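You operate a simulated robot arm through the tools that you are given. There is no shell and no other tool. Be economical: measure what you need, move in short steps, check, and stop when the job is done.

You are at the controls of a simulated robot arm. One attempt, no reset.

TASK
Put things in order on the island top. At the end: the herb pot (marked "MINT") from the island top is in the silver steel bowl; the beige egg from the island top stands on top of the cheese pack; the pasta nest from the island top stands where the herb pot stood; the beige new potato from the island top stands where the pasta nest stood; whatever was shut is shut again. Leave all else as you found it, and nothing knocked over.

It is judged by the outcome, as a careful person would: the job done as asked, and still so three seconds after it is handed in. It fails if anything else is knocked over, pushed out of place, dropped, spilled or broken.

THE ROBOT
A 6-joint arm with a two-finger parallel gripper, fixed in place. Base frame: the origin is at the foot of the arm, x ahead of it, y to its left, z up; the work surface is at about z = 900. Readings come in mm, degrees, newtons and seconds.
With the tool pointing down near the work surface it reaches from about 240 to 640 mm from the base axis. Its first joint turns from -66.0 to 66.0 degrees. Payload 2.7 kg.
The tool frame sits at the grasp point between the pads (the TCP): z along the fingers, y along the line on which they close. The tips reach 23 mm beyond it. Largest opening 94 mm; finger width 38, thickness 10; the body of the gripper, 54 by 96 mm, starts 39 mm behind the TCP.
Orientation is that of the tool frame in the base frame, as a unit quaternion [x, y, z, w]. With the fingers straight down and closing along the base's y, the tool's x points along the base's -x, its y along +y and its z along -z.

THE INTERFACE
- The arm moves only by the tool play_rows. Its argument "deltas" is text: rows parted by semicolons, each of 7 numbers parted by spaces: the shift along the tool's x, y, z in units of 400 mm (1.0 is 400 mm), then the turn, a rotation vector about the tool's x, y, z in units of 60 degrees (1.0 is 60 degrees), then the opening, from 0 (shut) to 1 (fully open). In form: dx dy dz ax ay az grip; .... A call has 1 to 20 rows; each row is the pose to reach, as a shift and turn from the pose commanded when the call began, along the tool's axes at that moment. A call with a number of a shift or a turn outside -1 to 1 is refused whole. A row lasts 0.2 s, in which the tool goes at most 50 mm and 8.6 degrees; a call with a longer step from one row to the next is refused whole, and so is a gripper value outside its range. Where a pose cannot be reached the arm comes as near as it can. A force on the tool above 40 N (or 10 N above the force at the start of the call, whichever is more), or a blocked arm, ends the call early, and 0.2 s more pass. Each finger travels about 45 mm/s and halts on what it meets, pressing with about 41 N; the grip force reading is that of the motor and also rises with nothing between the fingers. The clock runs only during rows and for 0.2 s after the last one: add rows that repeat a pose to give the fingers time. It gives the time, the measured TCP pose, the force on the tool (base axes), the opening and the grip force at its end, in the units of the frame above (readings bear some noise).
- Cameras (640 x 400 px; columns grow to the right, rows downward): "scene" is fixed at [100, -463.8, 1407.1]; the picture's right is [0.42, -0.91, 0.00], its down [-0.50, -0.23, -0.83] and it looks along [0.76, 0.35, -0.55] (base axes); focal length 258 px, centre (320, 200). "wrist" rides on the gripper at [86, 16, -75] in the tool frame; the picture's right is [-0.18, 0.98, 0.00], its down [-0.58, -0.11, -0.81] and it looks along [-0.79, -0.15, 0.59] (tool axes); focal length 243 px, centre (320, 200). There is no depth. A picture from a camera that has moved, and an enlarged one, comes with that camera's place and axes in the base frame and with its lens.
- get_image(camera): a new picture of that camera. No time passes.
- inspect(camera, box): a new picture of the part [left, top, right, bottom] of that camera's present view, enlarged. No time passes.
- sign_off(): hands the job in; it is judged then, once.

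Go step by step. Nothing tells you positions but the pictures and the camera data: compare them with the known pose of the tool, close in by small moves and look again before you grip or let go. The budget is 120 turns and 64 pictures, counting those below and the enlarged ones. Unless the task says otherwise, let go and move clear before handing in, and close with one line.

The tools are called after "Emit:" by a JSON object that holds its "api" and its "payload". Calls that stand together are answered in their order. play_rows: Moves the arm, as the interface text tells. Its arguments: {"type":"object","properties":{"deltas":{"type":"string"}},"required":["deltas"]} The other tools are called the same way: get_image (camera) takes a picture; inspect (camera, box) takes an enlarged picture of a part of a camera's view; sign_off () hands the job in.

At the start:

```text
clock: 0.0
eef_pos: [386.3, -42.3, 1236.0]
tool_rot: [0.0, 1.0, 0.0, 0.0]
wrist_force: [-0.6, 0.7, -0.5]
width: 94.2
grasp_force: 0.1
```

scene: 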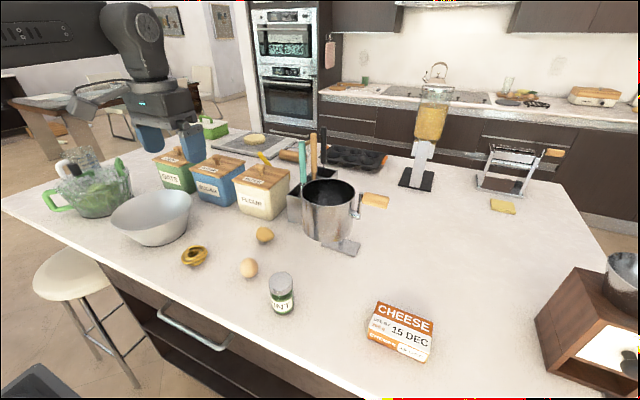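
wrist: 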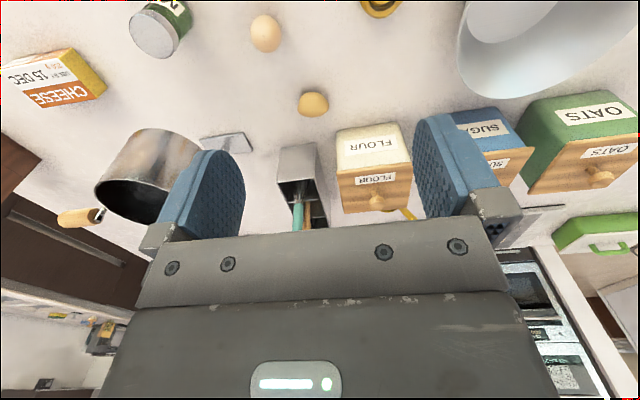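

I see the herb pot, egg, potato, pasta nest, cheese pack and steel bowl on the island. I'll zoom in to fix their pixel positions before moving.

Emit:
{"api": "inspect", "payload": {"camera": "scene", "box": [100, 170, 340, 320]}}

Emit:
{"api": "inspect", "payload": {"camera": "scene", "box": [240, 220, 480, 370]}}

Emit:
{"api": "inspect", "payload": {"camera": "wrist", "box": [0, 0, 400, 250]}}

```text
2.67 times, centred on (220, 245) of scene
camera zoom: at [100.0, -463.8, 1407.1], right [0.42, -0.91, 0.0], down [-0.5, -0.23, -0.83], along [0.76, 0.35, -0.55], focal length 689 px, centre (587, 80)
```

zoom: 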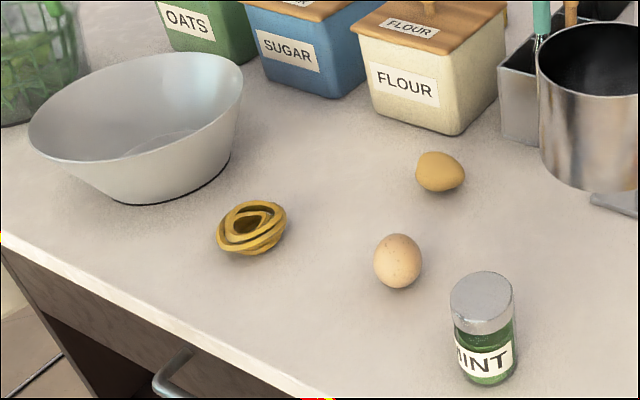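

```text
2.67 times, centred on (360, 295) of scene
camera zoom: at [100.0, -463.8, 1407.1], right [0.42, -0.91, 0.0], down [-0.5, -0.23, -0.83], along [0.76, 0.35, -0.55], focal length 689 px, centre (213, -53)
```

zoom: 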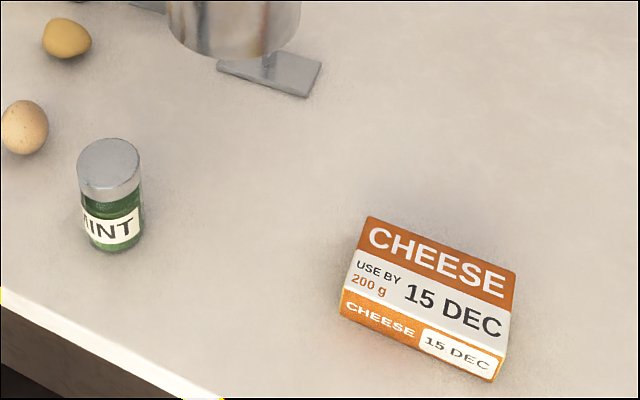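

```text
1.60 times, centred on (200, 125) of wrist
camera zoom: at [298.6, -26.2, 1311.7], right [0.18, 0.98, 0.0], down [0.58, -0.11, 0.81], along [0.79, -0.15, -0.59], focal length 388 px, centre (512, 320)
```

zoom: 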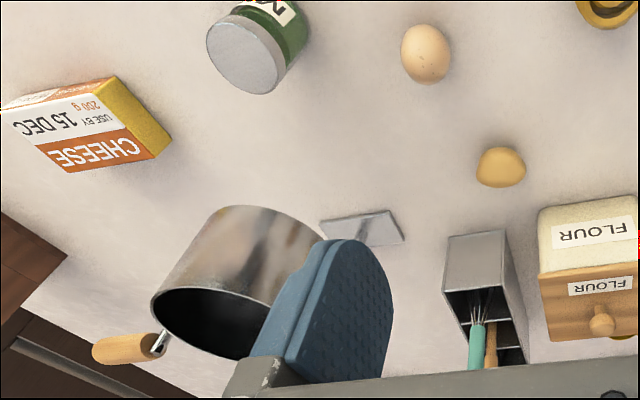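

Estimates: pot ≈(380,-242), speckled round item ≈(420,-125), yellowish item ≈(540,-85), nest ≈(401,35), bowl ≈(430,200), cheese ≈(426,-490). I need to tell egg from potato, and check the other bowl on the right.

Emit:
{"api": "inspect", "payload": {"camera": "wrist", "box": [230, 0, 350, 120]}}

Emit:
{"api": "inspect", "payload": {"camera": "scene", "box": [480, 220, 640, 400]}}

Emit:
{"api": "inspect", "payload": {"camera": "scene", "box": [225, 215, 285, 285]}}

```text
3.33 times, centred on (290, 60) of wrist
camera zoom: at [298.6, -26.2, 1311.7], right [0.18, 0.98, 0.0], down [0.58, -0.11, 0.81], along [0.79, -0.15, -0.59], focal length 809 px, centre (420, 667)
```

zoom: 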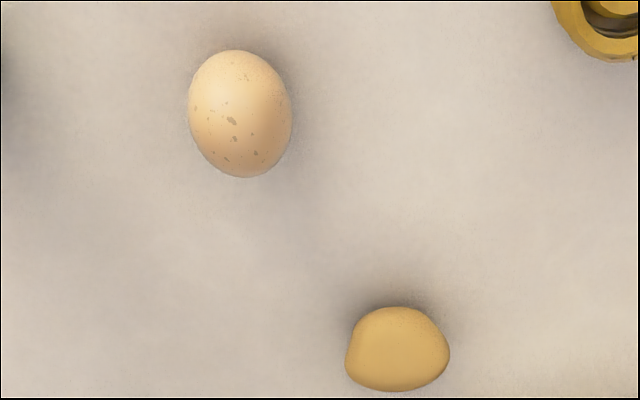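

```text
2.22 times, centred on (560, 310) of scene
camera zoom: at [100.0, -463.8, 1407.1], right [0.42, -0.91, 0.0], down [-0.5, -0.23, -0.83], along [0.76, 0.35, -0.55], focal length 574 px, centre (-213, -44)
```

zoom: 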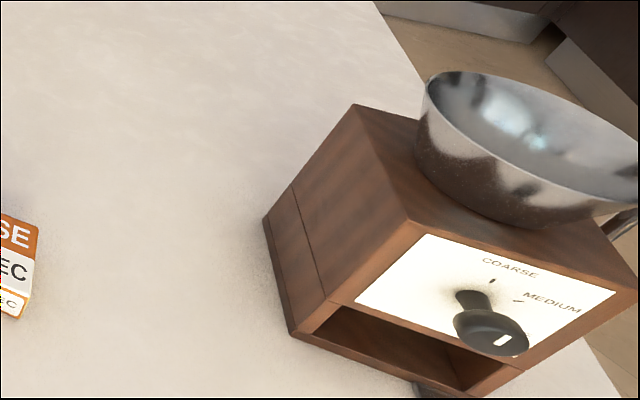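

```text
5.71 times, centred on (255, 250) of scene
camera zoom: at [100.0, -463.8, 1407.1], right [0.42, -0.91, 0.0], down [-0.5, -0.23, -0.83], along [0.76, 0.35, -0.55], focal length 1477 px, centre (691, -86)
```

zoom: 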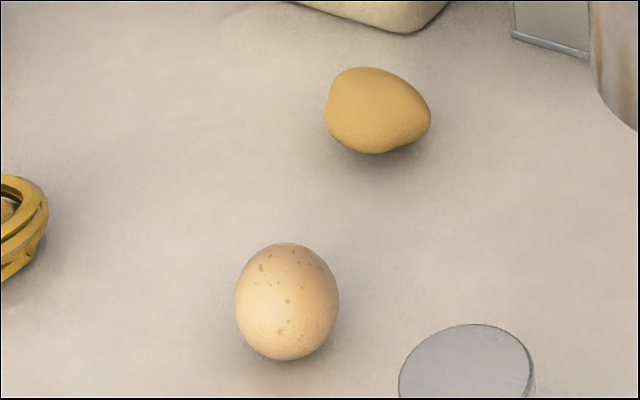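

The speckled one is the egg, the irregular one the potato; the right bowl is a grinder hopper, so the silver bowl is the left one. I move above the herb pot and look.

Emit:
{"api": "play_rows", "payload": {"deltas": "0.003 -0.09 0.06 0 0 0 1; 0.006 -0.18 0.12 0 0 0 1; 0.008 -0.26 0.19 0 0 0 1; 0.011 -0.34 0.26 0 0 0 1; 0.014 -0.42 0.33 0 0 0 1; 0.016 -0.5 0.39 0 0 0 1; 0.016 -0.5 0.39 0 0 0 1"}}

Emit:
{"api": "get_image", "payload": {"camera": "wrist"}}

```text
clock: 1.6
eef_pos: [378.4, -242.8, 1080.4]
tool_rot: [0.0, 1.0, -0.001, 0.0]
wrist_force: [0.1, -1.0, -0.1]
width: 94.0
grasp_force: 0.1
```

```text
55 pictures are left
camera wrist: at [292.5, -226.2, 1155.8], right [0.18, 0.98, 0.0], down [0.58, -0.11, 0.81], along [0.79, -0.15, -0.59], focal length 243 px, centre (320, 200)
```

wrist: 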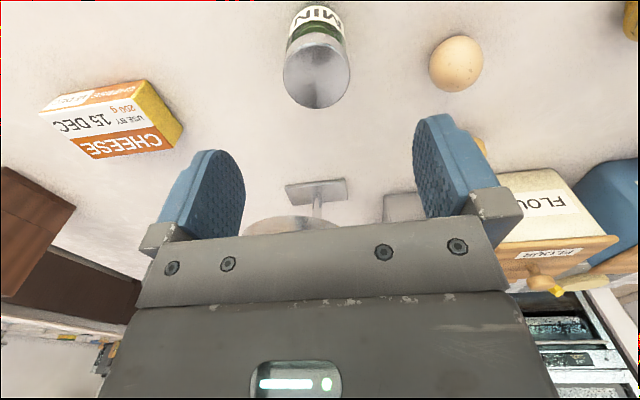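

The pot is at about (378,-245), top near 980. I lower to z≈955 and grip.

Emit:
{"api": "play_rows", "payload": {"deltas": "0 -0.006 0.1 0 0 0 1; 0 -0.006 0.2 0 0 0 1; 0 -0.006 0.26 0 0 0 1; 0 -0.006 0.3125 0 0 0 1; 0 -0.006 0.3125 0 0 0 1; 0 -0.006 0.3125 0 0 0 0.4; 0 -0.006 0.3125 0 0 0 0.4; 0 -0.006 0.3125 0 0 0 0.4; 0 -0.006 0.3125 0 0 0 0.4"}}

Emit:
{"api": "get_image", "payload": {"camera": "scene"}}

```text
clock: 3.6
eef_pos: [378.9, -246.2, 956.3]
tool_rot: [0.0, 1.0, 0.0, 0.0]
wrist_force: [0.3, -0.3, -0.1]
width: 46.7
grasp_force: 40.9
```

```text
54 pictures are left
```

scene: 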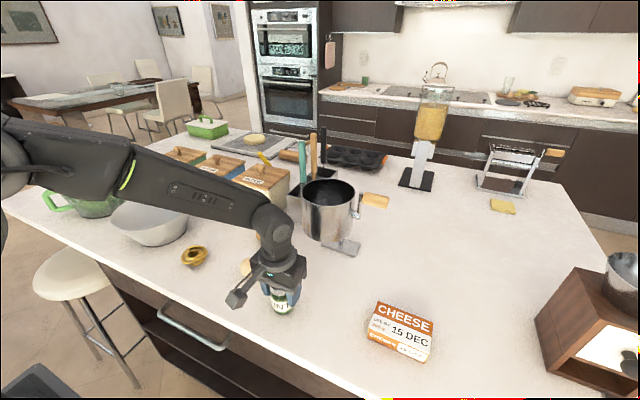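

Gripped (46.7 mm). I lift it straight up and carry it toward the bowl.

Emit:
{"api": "play_rows", "payload": {"deltas": "0 0 -0.05 0 0 0 0.4; 0 0 -0.15 0 0 0 0.4; 0 0 -0.25 0 0 0 0.4; 0 0 -0.35 0 0 0 0.4; 0 0 -0.45 0 0 0 0.4; -0.01 0.1 -0.45 0 0 0 0.4; -0.02 0.2 -0.45 0 0 0 0.4; -0.03 0.3 -0.45 0 0 0 0.4; -0.04 0.4 -0.45 0 0 0 0.4; -0.04 0.5 -0.45 0 0 0 0.4; -0.04 0.6 -0.45 0 0 0 0.4; -0.04 0.7 -0.45 0 0 0 0.4; -0.04 0.75 -0.45 0 0 0 0.4; -0.04 0.75 -0.45 0 0 0 0.4"}}

Emit:
{"api": "get_image", "payload": {"camera": "wrist"}}

```text
clock: 6.6
eef_pos: [396.3, 56.1, 1135.8]
tool_rot: [0.0, 1.0, 0.001, 0.0]
wrist_force: [0.2, 0.6, -0.8]
width: 46.7
grasp_force: 41.1
```

```text
53 pictures are left
camera wrist: at [308.5, 72.5, 1210.8], right [0.18, 0.98, 0.0], down [0.58, -0.11, 0.81], along [0.79, -0.15, -0.59], focal length 243 px, centre (320, 200)
```

wrist: 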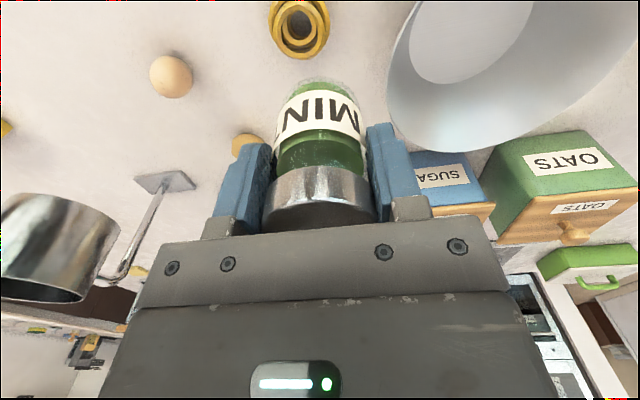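

Bowl centre now looks nearer (437,217). I move in front of it at height and look again.

Emit:
{"api": "play_rows", "payload": {"deltas": "0 0.1 0 0 0 0 0.4; 0 0.2 0 0 0 0 0.4; 0 0.3 0 0 0 0 0.4; 0 0.39 0 0 0 0 0.4; 0 0.39 0 0 0 0 0.4"}}

Emit:
{"api": "get_image", "payload": {"camera": "wrist"}}

Emit:
{"api": "get_image", "payload": {"camera": "scene"}}

```text
clock: 7.8
eef_pos: [396.1, 212.7, 1135.2]
tool_rot: [0.0, 1.0, 0.0, 0.0]
wrist_force: [1.0, 0.5, -0.3]
width: 46.9
grasp_force: 41.3
```

```text
52 pictures are left
camera wrist: at [309.0, 228.9, 1210.8], right [0.18, 0.98, 0.0], down [0.58, -0.11, 0.81], along [0.79, -0.15, -0.59], focal length 243 px, centre (320, 200)
```

wrist: 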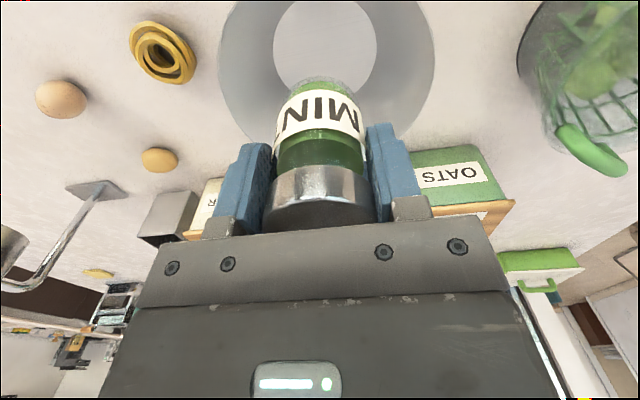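

```text
51 pictures are left
```

scene: 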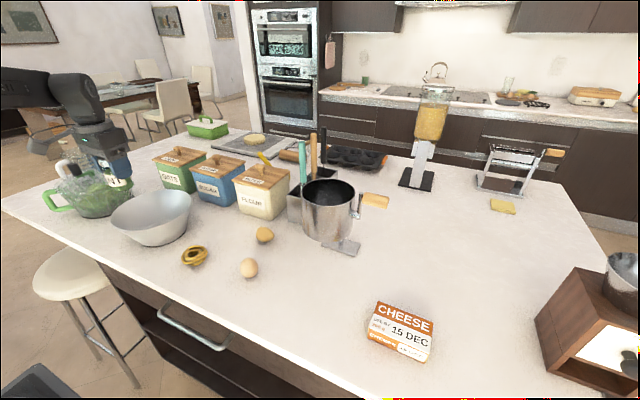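

The held pot hides the far side of the bowl, so I back off to get an unobstructed view of it.

Emit:
{"api": "play_rows", "payload": {"deltas": "0.06 -0.09 0 0 0 0 0.4; 0.12 -0.18 0 0 0 0 0.4; 0.18 -0.26 0 0 0 0 0.4; 0.24 -0.3 0 0 0 0 0.4; 0.24 -0.3 0 0 0 0 0.4"}}

Emit:
{"api": "get_image", "payload": {"camera": "wrist"}}

Emit:
{"api": "inspect", "payload": {"camera": "scene", "box": [90, 170, 210, 260]}}

```text
clock: 9.0
eef_pos: [299.9, 92.2, 1135.7]
tool_rot: [0.001, 1.0, -0.001, 0.0]
wrist_force: [0.3, -0.8, -1.2]
width: 46.6
grasp_force: 41.0
```

```text
50 pictures are left
camera wrist: at [212.4, 108.8, 1210.6], right [0.18, 0.98, 0.0], down [0.58, -0.11, 0.81], along [0.79, -0.15, -0.59], focal length 243 px, centre (320, 200)
```

wrist: 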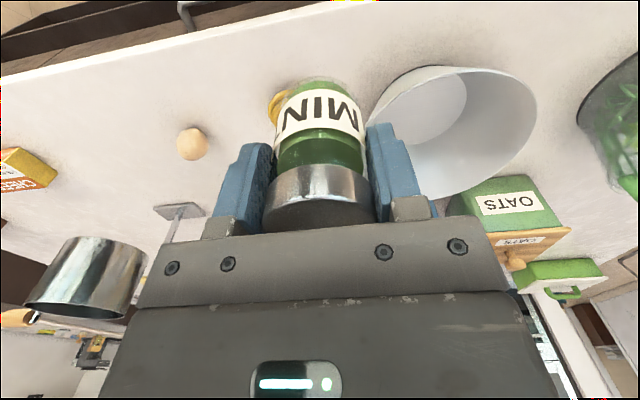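

```text
4.44 times, centred on (150, 215) of scene
camera zoom: at [100.0, -463.8, 1407.1], right [0.42, -0.91, 0.0], down [-0.5, -0.23, -0.83], along [0.76, 0.35, -0.55], focal length 1149 px, centre (1076, 133)
```

zoom: 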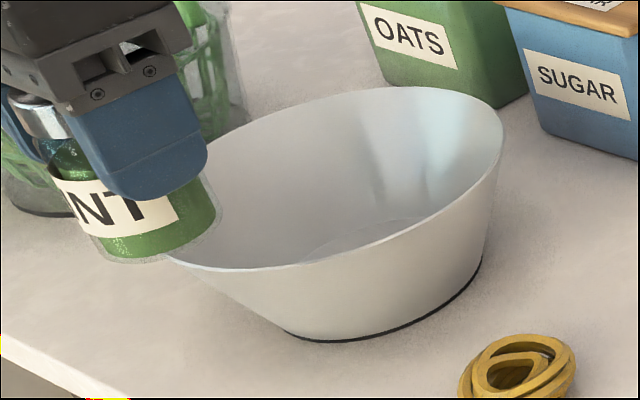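

All views agree on the bowl centre ≈(442,213), inner floor radius ~57 mm, rim ≈ 985–990. I move above it and lower part-way.

Emit:
{"api": "play_rows", "payload": {"deltas": "-0.08 0.07 0 0 0 0 0.4; -0.16 0.14 0 0 0 0 0.4; -0.24 0.2 0 0 0 0 0.4; -0.31 0.26 0 0 0 0 0.4; -0.355 0.3025 0 0 0 0 0.4; -0.355 0.3025 0.1 0 0 0 0.4; -0.355 0.3025 0.2 0 0 0 0.4; -0.355 0.3025 0.25 0 0 0 0.4; -0.355 0.3025 0.25 0 0 0 0.4"}}

Emit:
{"api": "inspect", "payload": {"camera": "scene", "box": [70, 110, 230, 260]}}

Emit:
{"api": "get_image", "payload": {"camera": "wrist"}}

```text
clock: 11.0
eef_pos: [443.2, 214.0, 1034.8]
tool_rot: [0.0, 1.0, 0.0, 0.001]
wrist_force: [-0.1, 0.6, -1.6]
width: 46.9
grasp_force: 41.3
```

```text
2.67 times, centred on (150, 185) of scene
camera zoom: at [100.0, -463.8, 1407.1], right [0.42, -0.91, 0.0], down [-0.5, -0.23, -0.83], along [0.76, 0.35, -0.55], focal length 689 px, centre (773, 240)
```

zoom: 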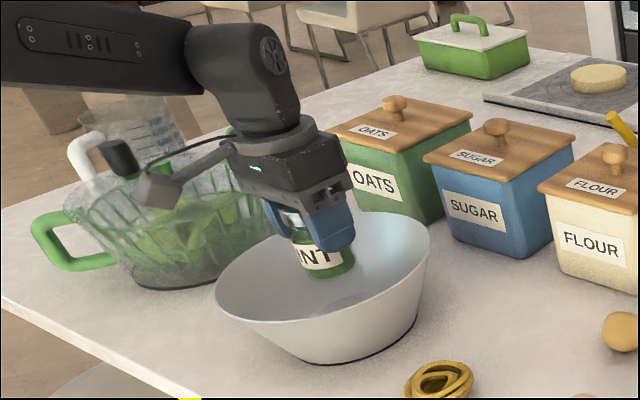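

```text
47 pictures are left
camera wrist: at [355.3, 229.8, 1110.1], right [0.18, 0.98, 0.0], down [0.58, -0.11, 0.81], along [0.79, -0.15, -0.59], focal length 243 px, centre (320, 200)
```

wrist: 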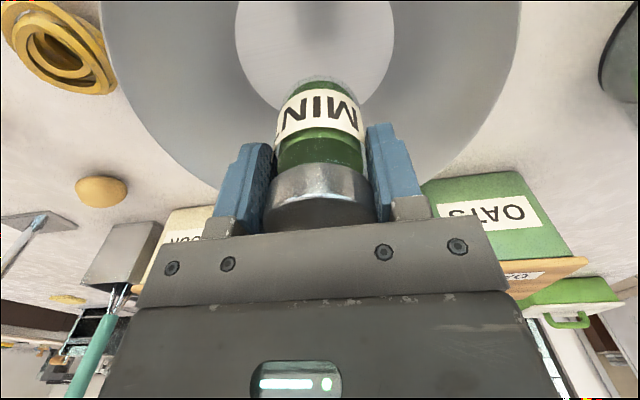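

The pot is centred over the bowl floor. I lower it to just above the floor, then in small steps.

Emit:
{"api": "play_rows", "payload": {"deltas": "0.005 -0.004 0.08 0 0 0 0.4; 0.005 -0.004 0.14 0 0 0 0.4; 0.005 -0.004 0.16 0 0 0 0.4; 0.005 -0.004 0.16 0 0 0 0.4"}}

Emit:
{"api": "play_rows", "payload": {"deltas": "0 0 0.005 0 0 0 0.4; 0 0 0.005 0 0 0 0.4"}}

Emit:
{"api": "inspect", "payload": {"camera": "scene", "box": [100, 160, 220, 260]}}

```text
clock: 12.0
eef_pos: [439.8, 208.3, 970.2]
tool_rot: [0.0, 1.0, 0.0, 0.0]
wrist_force: [1.0, 0.0, -1.5]
width: 46.7
grasp_force: 41.1
```

```text
clock: 12.6
eef_pos: [441.5, 209.6, 969.4]
tool_rot: [0.0, 1.0, 0.0, 0.0]
wrist_force: [0.6, 0.1, -1.1]
width: 46.8
grasp_force: 40.4
```

```text
4.00 times, centred on (160, 210) of scene
camera zoom: at [100.0, -463.8, 1407.1], right [0.42, -0.91, 0.0], down [-0.5, -0.23, -0.83], along [0.76, 0.35, -0.55], focal length 1034 px, centre (960, 160)
```

zoom: 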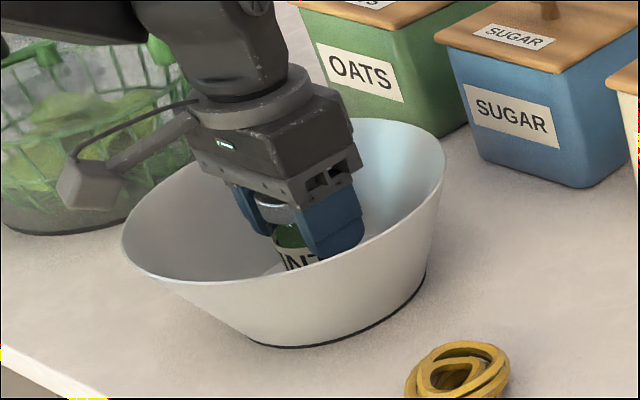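

No contact yet. Continuing down in small steps.

Emit:
{"api": "play_rows", "payload": {"deltas": "0 0 0.005 0 0 0 0.4; 0 0 0.01 0 0 0 0.4; 0 0 0.01 0 0 0 0.4"}}

Emit:
{"api": "play_rows", "payload": {"deltas": "0 0 0.0025 0 0 0 0.4; 0 0 0.005 0 0 0 0.4; 0 0 0.005 0 0 0 0.4"}}

Emit:
{"api": "play_rows", "payload": {"deltas": "0 0 0.0025 0 0 0 0.4; 0 0 0.0025 0 0 0 0.4"}}

```text
clock: 13.4
eef_pos: [439.4, 210.5, 964.1]
tool_rot: [0.0, 1.0, -0.001, 0.0]
wrist_force: [0.4, 0.3, -0.9]
width: 47.0
grasp_force: 41.2
```

```text
clock: 14.2
eef_pos: [439.7, 210.7, 964.6]
tool_rot: [0.0, 1.0, -0.001, 0.001]
wrist_force: [-2.5, -3.8, 10.7]
width: 47.0
grasp_force: 41.0
```

```text
clock: 14.8
eef_pos: [440.0, 211.4, 963.4]
tool_rot: [-0.001, 1.0, 0.001, 0.003]
wrist_force: [-1.7, -2.9, 24.7]
width: 46.7
grasp_force: 41.1
```

Contact made: the pot rests on the bowl floor. I ease up slightly, release and lift.

Emit:
{"api": "play_rows", "payload": {"deltas": "0 0 -0.004 0 0 0 0.4; 0 0 -0.004 0 0 0 0.6; 0 0 -0.004 0 0 0 0.8; 0 0 -0.004 0 0 0 0.8; 0 0 -0.004 0 0 0 0.8; 0 0 -0.05 0 0 0 0.8; 0 0 -0.12 0 0 0 0.8; 0 0 -0.22 0 0 0 0.8; 0 0 -0.32 0 0 0 0.8; 0 0 -0.42 0 0 0 1; 0 0 -0.42 0 0 0 1"}}

Emit:
{"api": "inspect", "payload": {"camera": "scene", "box": [100, 160, 220, 260]}}

```text
clock: 17.2
eef_pos: [441.9, 210.8, 1131.2]
tool_rot: [0.0, 1.0, 0.0, 0.0]
wrist_force: [-0.8, 0.5, -0.5]
width: 94.1
grasp_force: 0.0
```

```text
4.00 times, centred on (160, 210) of scene
camera zoom: at [100.0, -463.8, 1407.1], right [0.42, -0.91, 0.0], down [-0.5, -0.23, -0.83], along [0.76, 0.35, -0.55], focal length 1034 px, centre (960, 160)
```

zoom: 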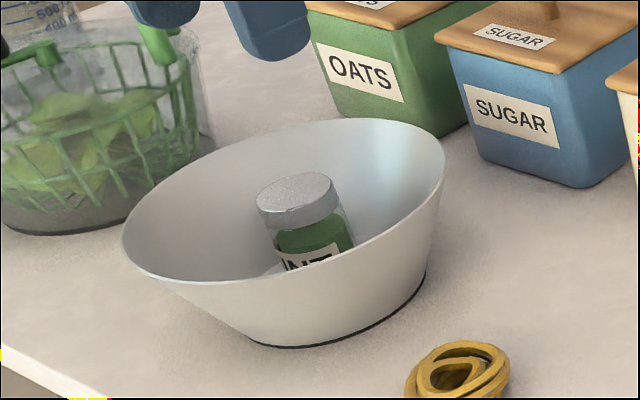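

The pot stands in the bowl. Next the nest: I move above it for a close look.

Emit:
{"api": "play_rows", "payload": {"deltas": "0.02 -0.1 0 0 0 0 1; 0.05 -0.2 0 0 0 0 1; 0.08 -0.3 0 0 0 0 1; 0.105 -0.39 0.04 0 0 0 1; 0.105 -0.4425 0.12 0 0 0 1; 0.105 -0.4425 0.18 0 0 0 1; 0.105 -0.4425 0.18 0 0 0 1"}}

Emit:
{"api": "inspect", "payload": {"camera": "wrist", "box": [200, 0, 440, 150]}}

Emit:
{"api": "inspect", "payload": {"camera": "scene", "box": [160, 225, 240, 275]}}

```text
clock: 18.8
eef_pos: [397.5, 33.1, 1059.6]
tool_rot: [0.0, 1.0, 0.0, 0.0]
wrist_force: [0.1, 0.7, 0.0]
width: 94.2
grasp_force: 0.2
```

```text
2.67 times, centred on (320, 75) of wrist
camera zoom: at [309.9, 48.8, 1135.0], right [0.18, 0.98, 0.0], down [0.58, -0.11, 0.81], along [0.79, -0.15, -0.59], focal length 647 px, centre (320, 533)
```

zoom: 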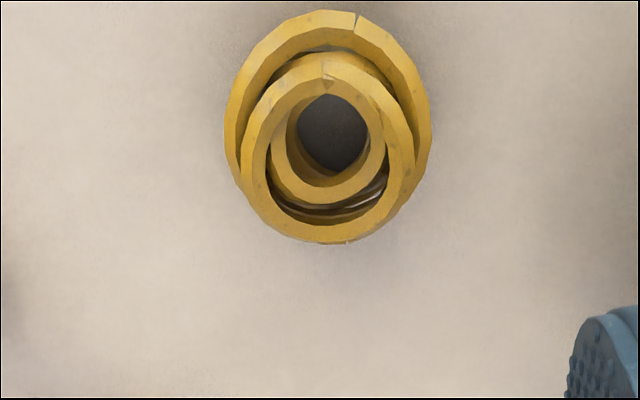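

```text
8.00 times, centred on (200, 250) of scene
camera zoom: at [100.0, -463.8, 1407.1], right [0.42, -0.91, 0.0], down [-0.5, -0.23, -0.83], along [0.76, 0.35, -0.55], focal length 2068 px, centre (1280, -200)
```

zoom: 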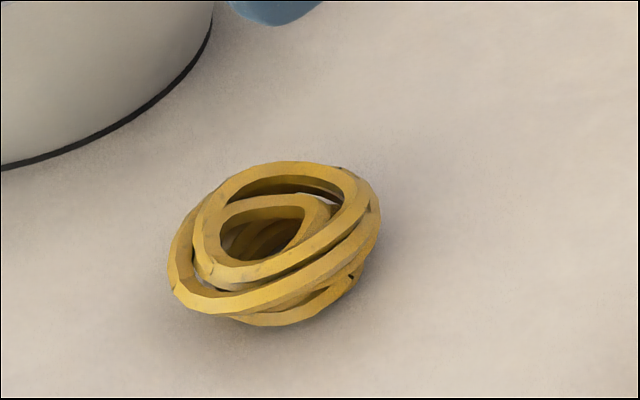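

Nest is about 63 mm wide, centred near (397,35). I lower over it and grip gently low around its widest part.

Emit:
{"api": "play_rows", "payload": {"deltas": "0 0.004 0.1 0 0 0 1; 0 0.004 0.2 0 0 0 1; 0 0.004 0.28 0 0 0 1; 0 0.004 0.325 0 0 0 1; 0 0.004 0.325 0 0 0 1; 0 0.004 0.325 0 0 0 0.8; 0 0.004 0.325 0 0 0 0.6; 0 0.004 0.325 0 0 0 0.55; 0 0.004 0.325 0 0 0 0.55"}}

Emit:
{"api": "get_image", "payload": {"camera": "wrist"}}

```text
clock: 20.8
eef_pos: [397.8, 36.3, 930.2]
tool_rot: [-0.001, 1.0, 0.0, 0.0]
wrist_force: [0.4, 0.6, -1.0]
width: 54.8
grasp_force: 41.1
```

```text
42 pictures are left
camera wrist: at [310.6, 52.2, 1004.2], right [0.18, 0.98, 0.0], down [0.58, -0.11, 0.81], along [0.79, -0.15, -0.59], focal length 243 px, centre (320, 200)
```

wrist: 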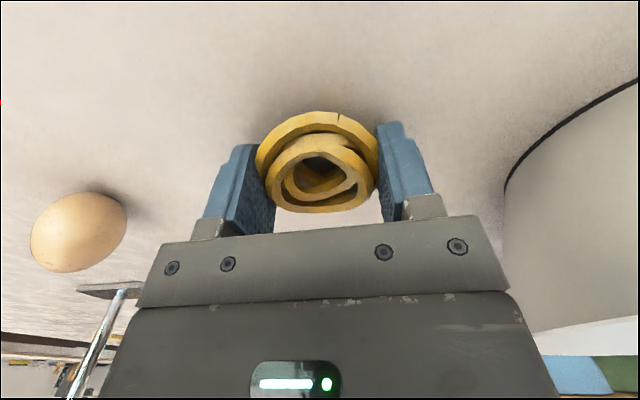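

Gripped at 54.8 mm. I lift and check the hold.

Emit:
{"api": "play_rows", "payload": {"deltas": "0 0 -0.03 0 0 0 0.5; 0 0 -0.1 0 0 0 0.5; 0 0 -0.2 0 0 0 0.5; 0 0 -0.3 0 0 0 0.5; 0 0 -0.3 0 0 0 0.5"}}

Emit:
{"api": "get_image", "payload": {"camera": "wrist"}}

Emit:
{"api": "inspect", "payload": {"camera": "scene", "box": [140, 160, 260, 280]}}

```text
clock: 22.0
eef_pos: [398.7, 35.6, 1048.9]
tool_rot: [0.001, 1.0, -0.001, 0.0]
wrist_force: [0.5, 0.2, -0.8]
width: 54.8
grasp_force: 41.4
```

```text
41 pictures are left
camera wrist: at [310.8, 51.4, 1123.9], right [0.18, 0.98, 0.0], down [0.58, -0.11, 0.81], along [0.79, -0.15, -0.59], focal length 243 px, centre (320, 200)
```

wrist: 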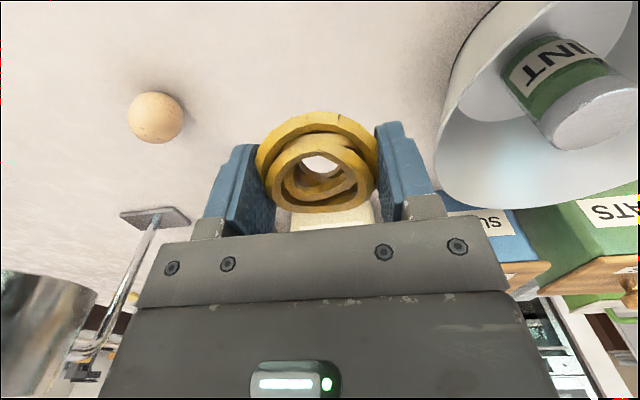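

```text
3.33 times, centred on (200, 220) of scene
camera zoom: at [100.0, -463.8, 1407.1], right [0.42, -0.91, 0.0], down [-0.5, -0.23, -0.83], along [0.76, 0.35, -0.55], focal length 862 px, centre (720, 133)
```

zoom: 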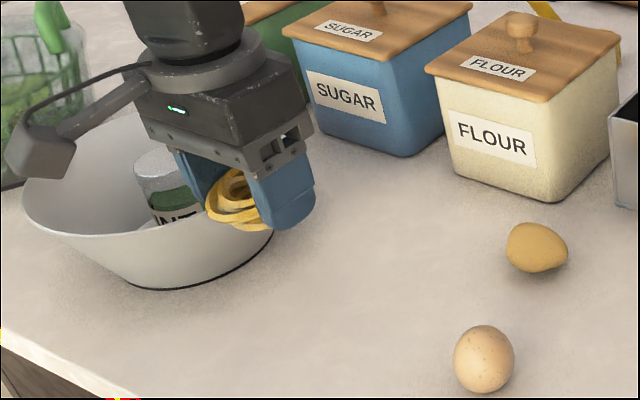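

Nest held well. I carry it to where the pot stood (379,-245.5) and descend most of the way.

Emit:
{"api": "play_rows", "payload": {"deltas": "0.007 -0.1 0 0 0 0 0.5; 0.014 -0.2 0 0 0 0 0.5; 0.021 -0.3 0 0 0 0 0.5; 0.028 -0.4 0 0 0 0 0.5; 0.035 -0.5 0 0 0 0 0.5; 0.042 -0.6 0 0 0 0 0.5; 0.048 -0.7 0 0 0 0 0.5; 0.048 -0.7025 0.1 0 0 0 0.5; 0.048 -0.7025 0.2 0 0 0 0.5; 0.048 -0.7025 0.28 0 0 0 0.5; 0.048 -0.7025 0.28 0 0 0 0.5"}}

```text
clock: 24.4
eef_pos: [379.2, -244.8, 935.5]
tool_rot: [0.0, 1.0, 0.0, 0.0]
wrist_force: [-0.6, 0.1, -0.7]
width: 54.8
grasp_force: 41.1
```

Just above the surface now; I lower in small steps until contact.

Emit:
{"api": "play_rows", "payload": {"deltas": "0 0 0.006 0 0 0 0.5; 0 0 0.01 0 0 0 0.5; 0 0 0.01 0 0 0 0.5"}}

Emit:
{"api": "play_rows", "payload": {"deltas": "0 0 0.003 0 0 0 0.5; 0 0 0.003 0 0 0 0.5"}}

```text
clock: 25.2
eef_pos: [378.9, -245.9, 932.1]
tool_rot: [0.0, 1.0, -0.001, 0.0]
wrist_force: [-0.5, 0.1, -0.7]
width: 54.5
grasp_force: 41.2
```

```text
clock: 25.8
eef_pos: [378.6, -243.7, 931.8]
tool_rot: [0.0, 1.0, 0.0, 0.0]
wrist_force: [-0.4, -0.3, -0.9]
width: 54.3
grasp_force: 40.8
```

Emit:
{"api": "play_rows", "payload": {"deltas": "0 0 0.003 0 0 0 0.5; 0 0 0.003 0 0 0 0.5"}}

Emit:
{"api": "play_rows", "payload": {"deltas": "0 0 0.003 0 0 0 0.5; 0 0 0.003 0 0 0 0.5"}}

Emit:
{"api": "inspect", "payload": {"camera": "wrist", "box": [200, 80, 440, 240]}}

```text
clock: 26.4
eef_pos: [379.2, -243.6, 929.3]
tool_rot: [0.0, 1.0, -0.001, 0.0]
wrist_force: [-0.2, 0.2, -0.5]
width: 54.7
grasp_force: 41.3
```

```text
clock: 27.0
eef_pos: [378.5, -245.3, 929.8]
tool_rot: [0.0, 1.0, 0.0, 0.0]
wrist_force: [-0.6, -0.1, 1.5]
width: 54.7
grasp_force: 40.6
```

```text
2.50 times, centred on (320, 160) of wrist
camera zoom: at [291.1, -228.8, 1004.4], right [0.18, 0.98, 0.0], down [0.58, -0.11, 0.81], along [0.79, -0.15, -0.59], focal length 606 px, centre (320, 300)
```

zoom: 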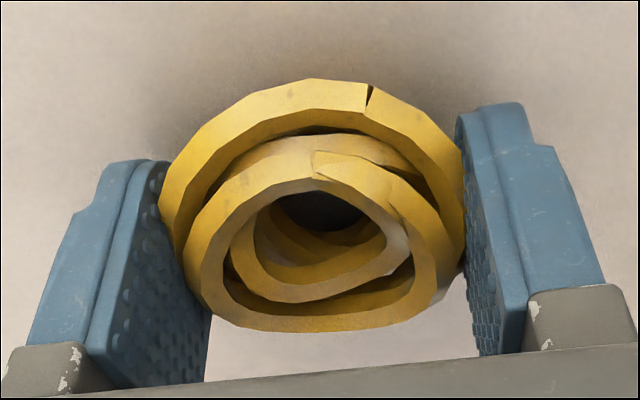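

Light contact with the surface. I release slowly and rise.

Emit:
{"api": "play_rows", "payload": {"deltas": "0 0 0.001 0 0 0 0.6; 0 0 0.001 0 0 0 0.7; 0 0 0.001 0 0 0 0.85; 0 0 0.001 0 0 0 1; 0 0 0.001 0 0 0 1; 0 0 -0.08 0 0 0 1; 0 0 -0.18 0 0 0 1; 0 0 -0.28 0 0 0 1; 0 0 -0.35 0 0 0 1; 0 0 -0.35 0 0 0 1"}}

Emit:
{"api": "get_image", "payload": {"camera": "wrist"}}

Emit:
{"api": "get_image", "payload": {"camera": "scene"}}

```text
clock: 29.2
eef_pos: [378.0, -248.2, 1067.6]
tool_rot: [0.0, 1.0, -0.001, 0.001]
wrist_force: [0.1, -0.4, -0.6]
width: 94.0
grasp_force: 0.0
```

```text
38 pictures are left
camera wrist: at [290.9, -232.0, 1143.0], right [0.18, 0.98, 0.0], down [0.58, -0.11, 0.81], along [0.79, -0.15, -0.59], focal length 243 px, centre (320, 200)
```

wrist: 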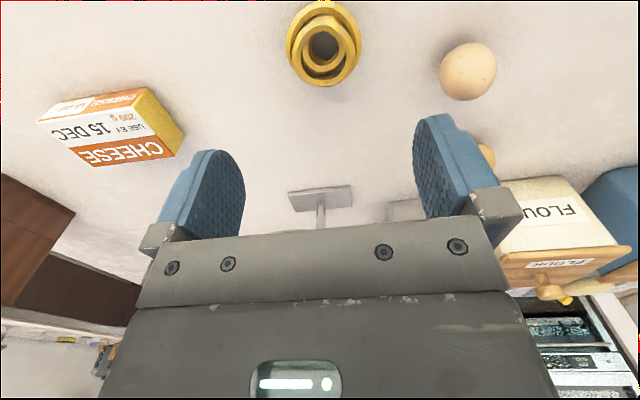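

```text
37 pictures are left
```

scene: 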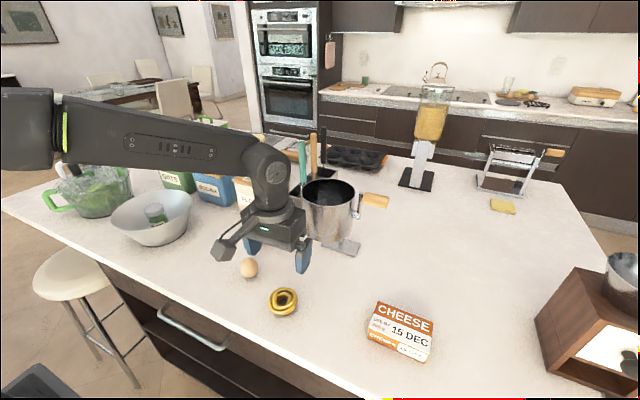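

Nest is in place. Next the potato: I go up and look at its surroundings first.

Emit:
{"api": "play_rows", "payload": {"deltas": "0 0 -0.1 0 0 0 1; -0.05 0.08 -0.15 0 0 0 1; -0.1 0.16 -0.15 0 0 0 1; -0.15 0.25 -0.15 0 0 0 1; -0.2 0.34 -0.15 0 0 0 1; -0.23 0.4075 -0.15 0 0 0 1; -0.23 0.4075 -0.15 0 0 0 1"}}

Emit:
{"api": "get_image", "payload": {"camera": "wrist"}}

```text
clock: 30.8
eef_pos: [469.8, -83.0, 1127.8]
tool_rot: [0.0, 1.0, 0.0, 0.0]
wrist_force: [1.2, 0.5, -0.3]
width: 94.0
grasp_force: 0.1
```

```text
36 pictures are left
camera wrist: at [382.0, -66.1, 1202.9], right [0.18, 0.98, 0.0], down [0.58, -0.11, 0.81], along [0.79, -0.15, -0.59], focal length 243 px, centre (320, 200)
```

wrist: 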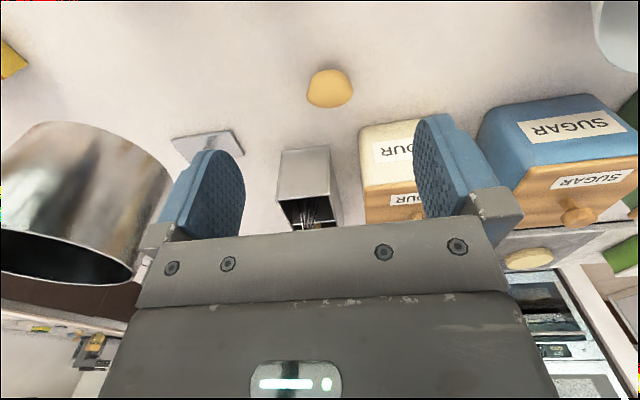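

Potato is at about (538,-83), with clear space around it. I move above and look closer.

Emit:
{"api": "play_rows", "payload": {"deltas": "-0.08 0 0.05 0 0 0 1; -0.15 0 0.1 0 0 0 1; -0.17 0 0.17 0 0 0 1; -0.17 0 0.2 0 0 0 1; -0.17 0 0.2 0 0 0 1"}}

Emit:
{"api": "get_image", "payload": {"camera": "wrist"}}

Emit:
{"api": "inspect", "payload": {"camera": "scene", "box": [220, 190, 300, 260]}}

```text
clock: 32.0
eef_pos: [538.7, -81.7, 1048.4]
tool_rot: [0.0, 1.0, -0.001, 0.0]
wrist_force: [0.4, 0.3, 0.3]
width: 93.9
grasp_force: 0.0
```

```text
35 pictures are left
camera wrist: at [450.8, -65.5, 1123.1], right [0.18, 0.98, 0.0], down [0.58, -0.11, 0.81], along [0.79, -0.15, -0.59], focal length 243 px, centre (320, 200)
```

wrist: 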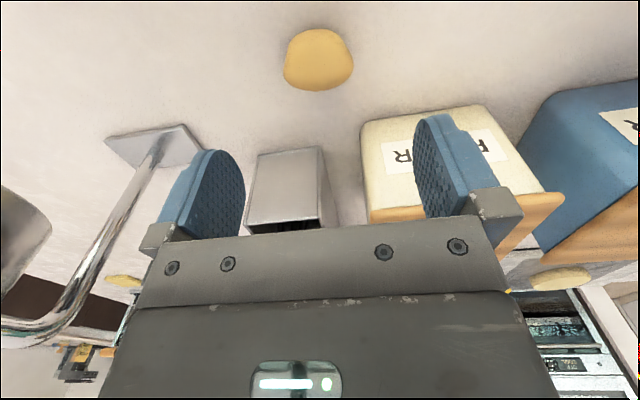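

```text
5.71 times, centred on (260, 225) of scene
camera zoom: at [100.0, -463.8, 1407.1], right [0.42, -0.91, 0.0], down [-0.5, -0.23, -0.83], along [0.76, 0.35, -0.55], focal length 1477 px, centre (663, 57)
```

zoom: 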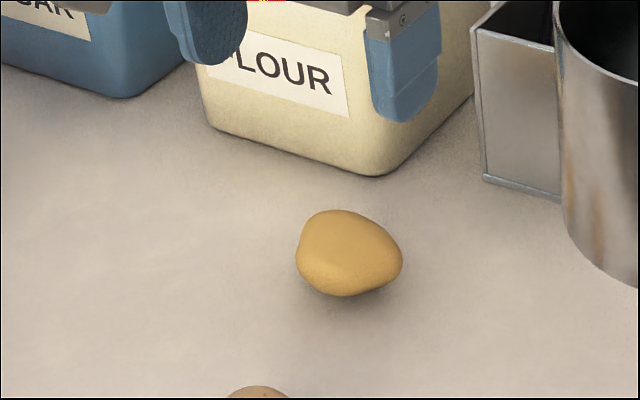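

Potato centred (540,-84), about 55 mm wide. I lower and grip.

Emit:
{"api": "play_rows", "payload": {"deltas": "-0.008 -0.005 0.1 0 0 0 1; -0.008 -0.005 0.2 0 0 0 1; -0.008 -0.005 0.27 0 0 0 1; -0.008 -0.005 0.303 0 0 0 1; -0.008 -0.005 0.303 0 0 0 1; -0.008 -0.005 0.303 0 0 0 0.8; -0.008 -0.005 0.303 0 0 0 0.65; -0.008 -0.005 0.303 0 0 0 0.5; -0.008 -0.005 0.303 0 0 0 0.45; -0.008 -0.005 0.303 0 0 0 0.45"}}

Emit:
{"api": "get_image", "payload": {"camera": "wrist"}}

```text
clock: 34.2
eef_pos: [542.0, -83.9, 925.1]
tool_rot: [0.0, 1.0, 0.0, 0.0]
wrist_force: [0.5, -0.3, 0.6]
width: 54.9
grasp_force: 40.7
```

```text
33 pictures are left
camera wrist: at [453.7, -68.4, 1002.2], right [0.18, 0.98, 0.0], down [0.58, -0.11, 0.81], along [0.79, -0.15, -0.59], focal length 243 px, centre (320, 200)
```

wrist: 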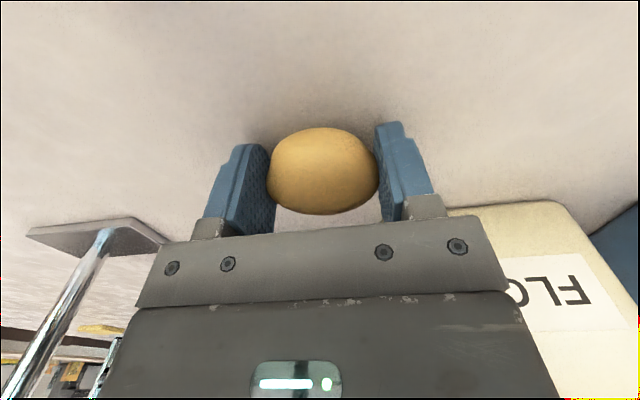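

Potato gripped (54.9 mm). I lift and carry it to where the nest stood (≈398,35).

Emit:
{"api": "play_rows", "payload": {"deltas": "0 0 -0.04 0 0 0 0.45; 0 0 -0.12 0 0 0 0.45; 0 0 -0.22 0 0 0 0.45; 0 0 -0.3 0 0 0 0.45; 0.08 0.06 -0.3 0 0 0 0.45; 0.17 0.13 -0.3 0 0 0 0.45; 0.26 0.2 -0.3 0 0 0 0.45; 0.33 0.26 -0.3 0 0 0 0.45; 0.358 0.297 -0.3 0 0 0 0.45; 0.358 0.297 -0.3 0 0 0 0.45; 0.358 0.297 -0.2 0 0 0 0.45; 0.358 0.297 -0.1 0 0 0 0.45; 0.358 0.297 -0.02 0 0 0 0.45; 0.358 0.297 -0.02 0 0 0 0.45"}}

Emit:
{"api": "get_image", "payload": {"camera": "wrist"}}

```text
clock: 37.2
eef_pos: [399.3, 34.1, 934.3]
tool_rot: [0.0, 1.0, 0.0, -0.001]
wrist_force: [0.1, 0.5, -0.5]
width: 54.7
grasp_force: 40.5
```

```text
32 pictures are left
camera wrist: at [311.5, 50.5, 1009.9], right [0.18, 0.98, 0.0], down [0.58, -0.11, 0.81], along [0.79, -0.15, -0.59], focal length 243 px, centre (320, 200)
```

wrist: 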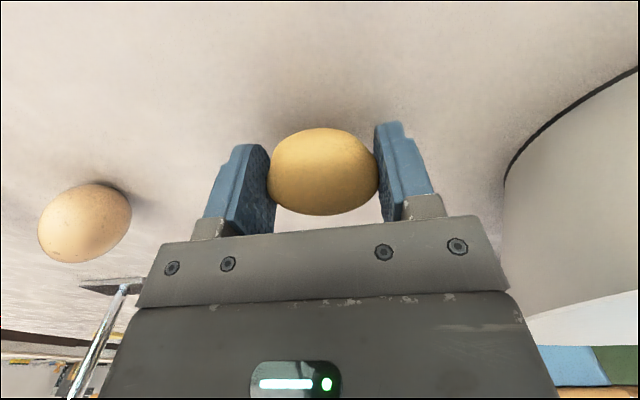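

Now lowering in small steps to contact.

Emit:
{"api": "play_rows", "payload": {"deltas": "0 0 0.008 0 0 0 0.45; 0 0 0.014 0 0 0 0.45; 0 0 0.014 0 0 0 0.45"}}

Emit:
{"api": "play_rows", "payload": {"deltas": "0 0 0.003 0 0 0 0.45; 0 0 0.003 0 0 0 0.45"}}

Emit:
{"api": "play_rows", "payload": {"deltas": "0 0 0.003 0 0 0 0.45; 0 0 0.003 0 0 0 0.45"}}

```text
clock: 38.0
eef_pos: [399.3, 34.2, 929.7]
tool_rot: [0.0, 1.0, 0.0, 0.0]
wrist_force: [0.2, 0.2, -0.9]
width: 54.6
grasp_force: 41.1
```

```text
clock: 38.6
eef_pos: [399.3, 34.1, 927.8]
tool_rot: [0.001, 1.0, 0.0, 0.0]
wrist_force: [0.4, 0.4, -0.5]
width: 54.6
grasp_force: 40.8
```

```text
clock: 39.2
eef_pos: [399.2, 34.4, 927.1]
tool_rot: [0.0, 1.0, 0.0, 0.0]
wrist_force: [-0.6, 0.1, -0.8]
width: 54.6
grasp_force: 40.4
```

Emit:
{"api": "play_rows", "payload": {"deltas": "0 0 0.003 0 0 0 0.45; 0 0 0.003 0 0 0 0.45"}}

Emit:
{"api": "play_rows", "payload": {"deltas": "0 0 0.002 0 0 0 0.45; 0 0 0.002 0 0 0 0.45"}}

```text
clock: 39.8
eef_pos: [399.6, 35.3, 926.3]
tool_rot: [0.0, 1.0, 0.0, 0.001]
wrist_force: [0.2, -0.5, 9.7]
width: 54.5
grasp_force: 40.7
```

```text
clock: 40.4
eef_pos: [398.8, 33.9, 927.1]
tool_rot: [0.001, 1.0, 0.0, 0.001]
wrist_force: [-3.0, 0.0, 19.7]
width: 54.9
grasp_force: 40.7
```

Contact. I ease off slightly, release slowly and rise, then look.

Emit:
{"api": "play_rows", "payload": {"deltas": "0 0 -0.003 0 0 0 0.45; 0 0 -0.003 0 0 0 0.58; 0 0 -0.003 0 0 0 0.65; 0 0 -0.003 0 0 0 0.8; 0 0 -0.003 0 0 0 1; 0 0 -0.003 0 0 0 1; 0 0 -0.08 0 0 0 1; 0 0 -0.18 0 0 0 1; 0 0 -0.28 0 0 0 1; 0 0 -0.35 0 0 0 1; 0 0 -0.35 0 0 0 1"}}

Emit:
{"api": "get_image", "payload": {"camera": "wrist"}}

Emit:
{"api": "inspect", "payload": {"camera": "scene", "box": [160, 210, 320, 330]}}

```text
clock: 42.8
eef_pos: [398.9, 34.2, 1065.1]
tool_rot: [0.0, 1.0, 0.0, 0.0]
wrist_force: [0.2, -0.7, 0.2]
width: 93.9
grasp_force: 0.1
```

```text
31 pictures are left
camera wrist: at [311.6, 49.7, 1141.9], right [0.18, 0.98, 0.0], down [0.58, -0.11, 0.81], along [0.79, -0.15, -0.59], focal length 243 px, centre (320, 200)
```

wrist: 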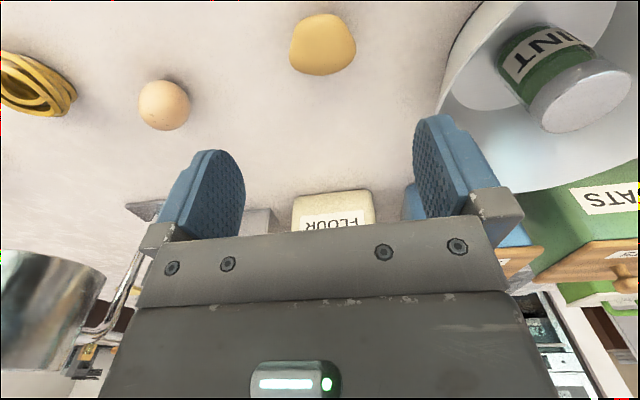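

```text
3.33 times, centred on (240, 270) of scene
camera zoom: at [100.0, -463.8, 1407.1], right [0.42, -0.91, 0.0], down [-0.5, -0.23, -0.83], along [0.76, 0.35, -0.55], focal length 862 px, centre (587, -33)
```

zoom: 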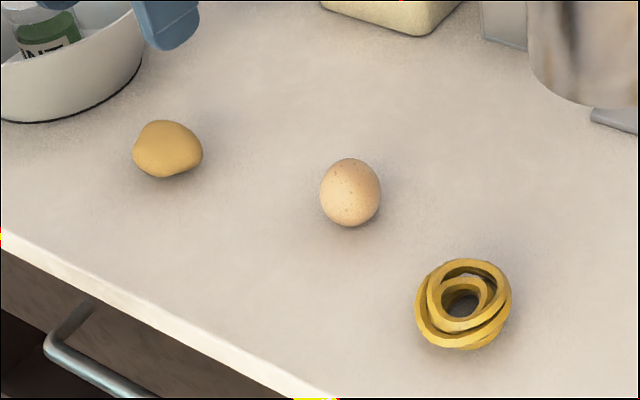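

Potato sits at ≈(396,35). Now the egg: I move over it for a closer look.

Emit:
{"api": "play_rows", "payload": {"deltas": "-0.013 -0.1 0 0 0 0 1; -0.026 -0.2 0 0 0 0 1; -0.04 -0.3 0.02 0 0 0 1; -0.053 -0.398 0.03 0 0 0 1; -0.053 -0.398 0.03 0 0 0 1"}}

Emit:
{"api": "inspect", "payload": {"camera": "wrist", "box": [240, 0, 400, 120]}}

Emit:
{"api": "inspect", "payload": {"camera": "scene", "box": [225, 240, 275, 285]}}

```text
clock: 44.0
eef_pos: [420.9, -127.0, 1050.9]
tool_rot: [0.0, 1.0, 0.0, 0.001]
wrist_force: [-0.4, 0.1, -0.7]
width: 93.7
grasp_force: 0.0
```

```text
3.33 times, centred on (320, 60) of wrist
camera zoom: at [332.4, -110.2, 1126.0], right [0.18, 0.98, 0.0], down [0.58, -0.11, 0.81], along [0.79, -0.15, -0.59], focal length 809 px, centre (320, 667)
```

zoom: 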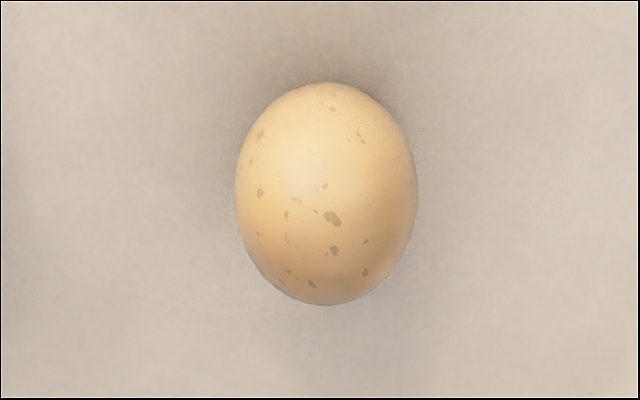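

```text
8.89 times, centred on (250, 262) of scene
camera zoom: at [100.0, -463.8, 1407.1], right [0.42, -0.91, 0.0], down [-0.5, -0.23, -0.83], along [0.76, 0.35, -0.55], focal length 2298 px, centre (942, -356)
```

zoom: 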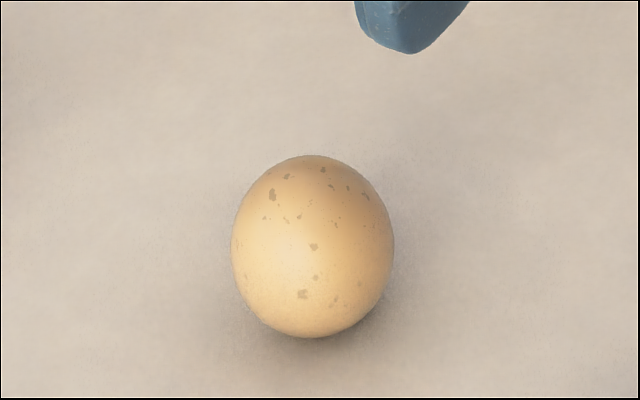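

The egg stands upright, about 44 mm wide and 55 tall, at ≈(418.5,-126). I lower around it and close gradually.

Emit:
{"api": "play_rows", "payload": {"deltas": "0.006 0.002 0.1 0 0 0 1; 0.006 0.002 0.2 0 0 0 1; 0.006 0.002 0.27 0 0 0 1; 0.006 0.002 0.3 0 0 0 1; 0.006 0.002 0.3 0 0 0 1; 0.006 0.002 0.3 0 0 0 0.8; 0.006 0.002 0.3 0 0 0 0.6; 0.006 0.002 0.3 0 0 0 0.53; 0.006 0.002 0.3 0 0 0 0.53"}}

Emit:
{"api": "get_image", "payload": {"camera": "wrist"}}

```text
clock: 46.0
eef_pos: [417.6, -124.9, 931.2]
tool_rot: [-0.001, 1.0, -0.001, -0.001]
wrist_force: [-0.4, -0.3, -0.1]
width: 50.0
grasp_force: 0.1
```

```text
27 pictures are left
camera wrist: at [330.0, -108.6, 1007.1], right [0.18, 0.98, 0.0], down [0.58, -0.11, 0.81], along [0.79, -0.15, -0.59], focal length 243 px, centre (320, 200)
```

wrist: 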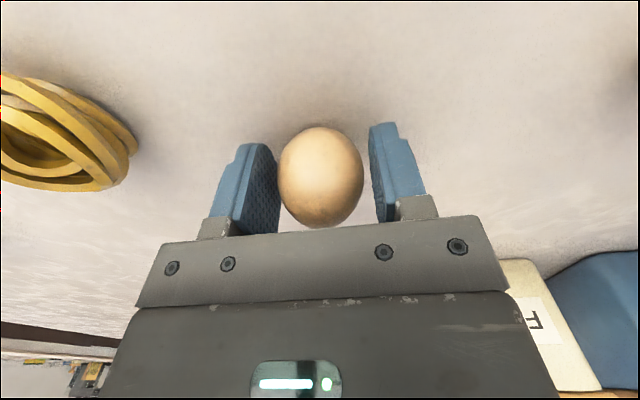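

Egg is well centred, ~1.5 mm toward -y. I nudge and close.

Emit:
{"api": "play_rows", "payload": {"deltas": "0 -0.004 0 0 0 0 0.53; 0 -0.004 0 0 0 0 0.5; 0 -0.004 0 0 0 0 0.48; 0 -0.004 0 0 0 0 0.46; 0 -0.004 0 0 0 0 0.44; 0 -0.004 0 0 0 0 0.43; 0 -0.004 0 0 0 0 0.43"}}

Emit:
{"api": "inspect", "payload": {"camera": "wrist", "box": [200, 80, 440, 240]}}

```text
clock: 47.6
eef_pos: [417.7, -125.6, 932.8]
tool_rot: [0.0, 1.0, 0.0, 0.0]
wrist_force: [0.1, -0.1, 0.4]
width: 41.5
grasp_force: 12.0
```

```text
2.50 times, centred on (320, 160) of wrist
camera zoom: at [329.9, -110.3, 1007.7], right [0.18, 0.98, 0.0], down [0.58, -0.11, 0.81], along [0.79, -0.15, -0.59], focal length 606 px, centre (320, 300)
```

zoom: 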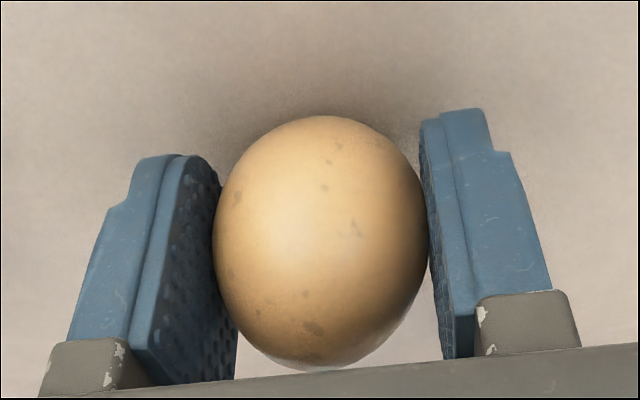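

Gripped softly at 41.5 mm. I firm it slightly, lift and carry toward the cheese pack, stopping high above it.

Emit:
{"api": "play_rows", "payload": {"deltas": "0 0 0 0 0 0 0.415; 0 0 0 0 0 0 0.415; 0 0 -0.03 0 0 0 0.415; 0 0 -0.1 0 0 0 0.415; 0 0 -0.2 0 0 0 0.415; 0 0 -0.3 0 0 0 0.415; 0 0 -0.3 0 0 0 0.415"}}

Emit:
{"api": "play_rows", "payload": {"deltas": "0 -0.09 0 0 0 0 0.415; 0 -0.18 0 0 0 0 0.415; 0 -0.27 0 0 0 0 0.415; 0 -0.36 0 0 0 0 0.415; 0 -0.45 0 0 0 0 0.415; 0 -0.54 0 0 0 0 0.415; 0 -0.63 0 0 0 0 0.415; 0 -0.7 0 0 0 0 0.415; 0 -0.7 0 0 0 0 0.415"}}

Emit:
{"api": "get_image", "payload": {"camera": "wrist"}}

Emit:
{"api": "get_image", "payload": {"camera": "scene"}}

```text
clock: 49.2
eef_pos: [417.5, -126.3, 1053.2]
tool_rot: [-0.001, 1.0, 0.0, 0.0]
wrist_force: [-0.3, 0.2, -1.1]
width: 41.4
grasp_force: 12.5
```

```text
clock: 50.1
eef_pos: [415.9, -244.8, 1053.8]
tool_rot: [-0.008, 1.0, 0.007, -0.005]
wrist_force: [-21.0, 18.0, 7.1]
width: 41.6
grasp_force: 12.1
stopped in row 4: the force on the tool passed its limit (the readings are from after the stop); the commanded pose is now the measured one
```

```text
25 pictures are left
camera wrist: at [329.5, -230.7, 1130.1], right [0.17, 0.99, 0.01], down [0.59, -0.11, 0.8], along [0.79, -0.13, -0.6], focal length 243 px, centre (320, 200)
```

wrist: 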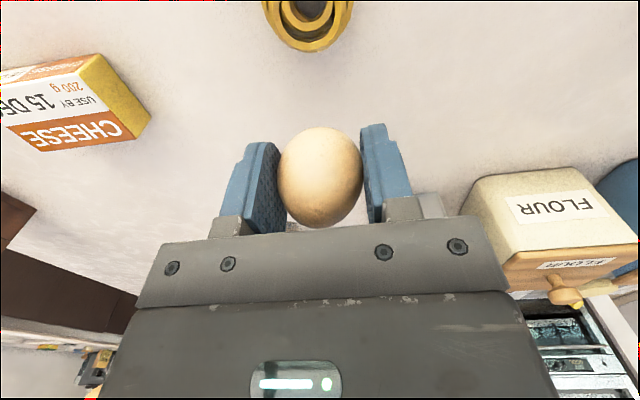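

```text
24 pictures are left
```

scene: 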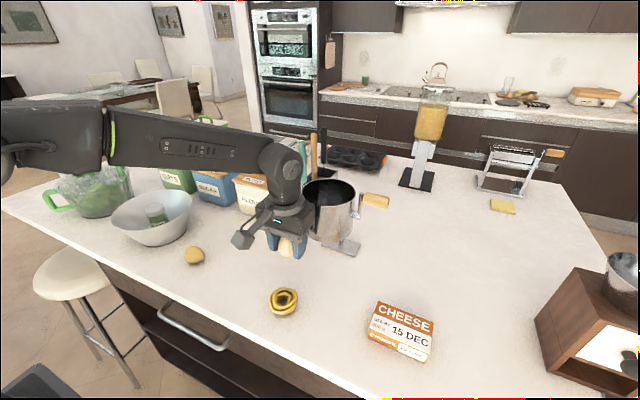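

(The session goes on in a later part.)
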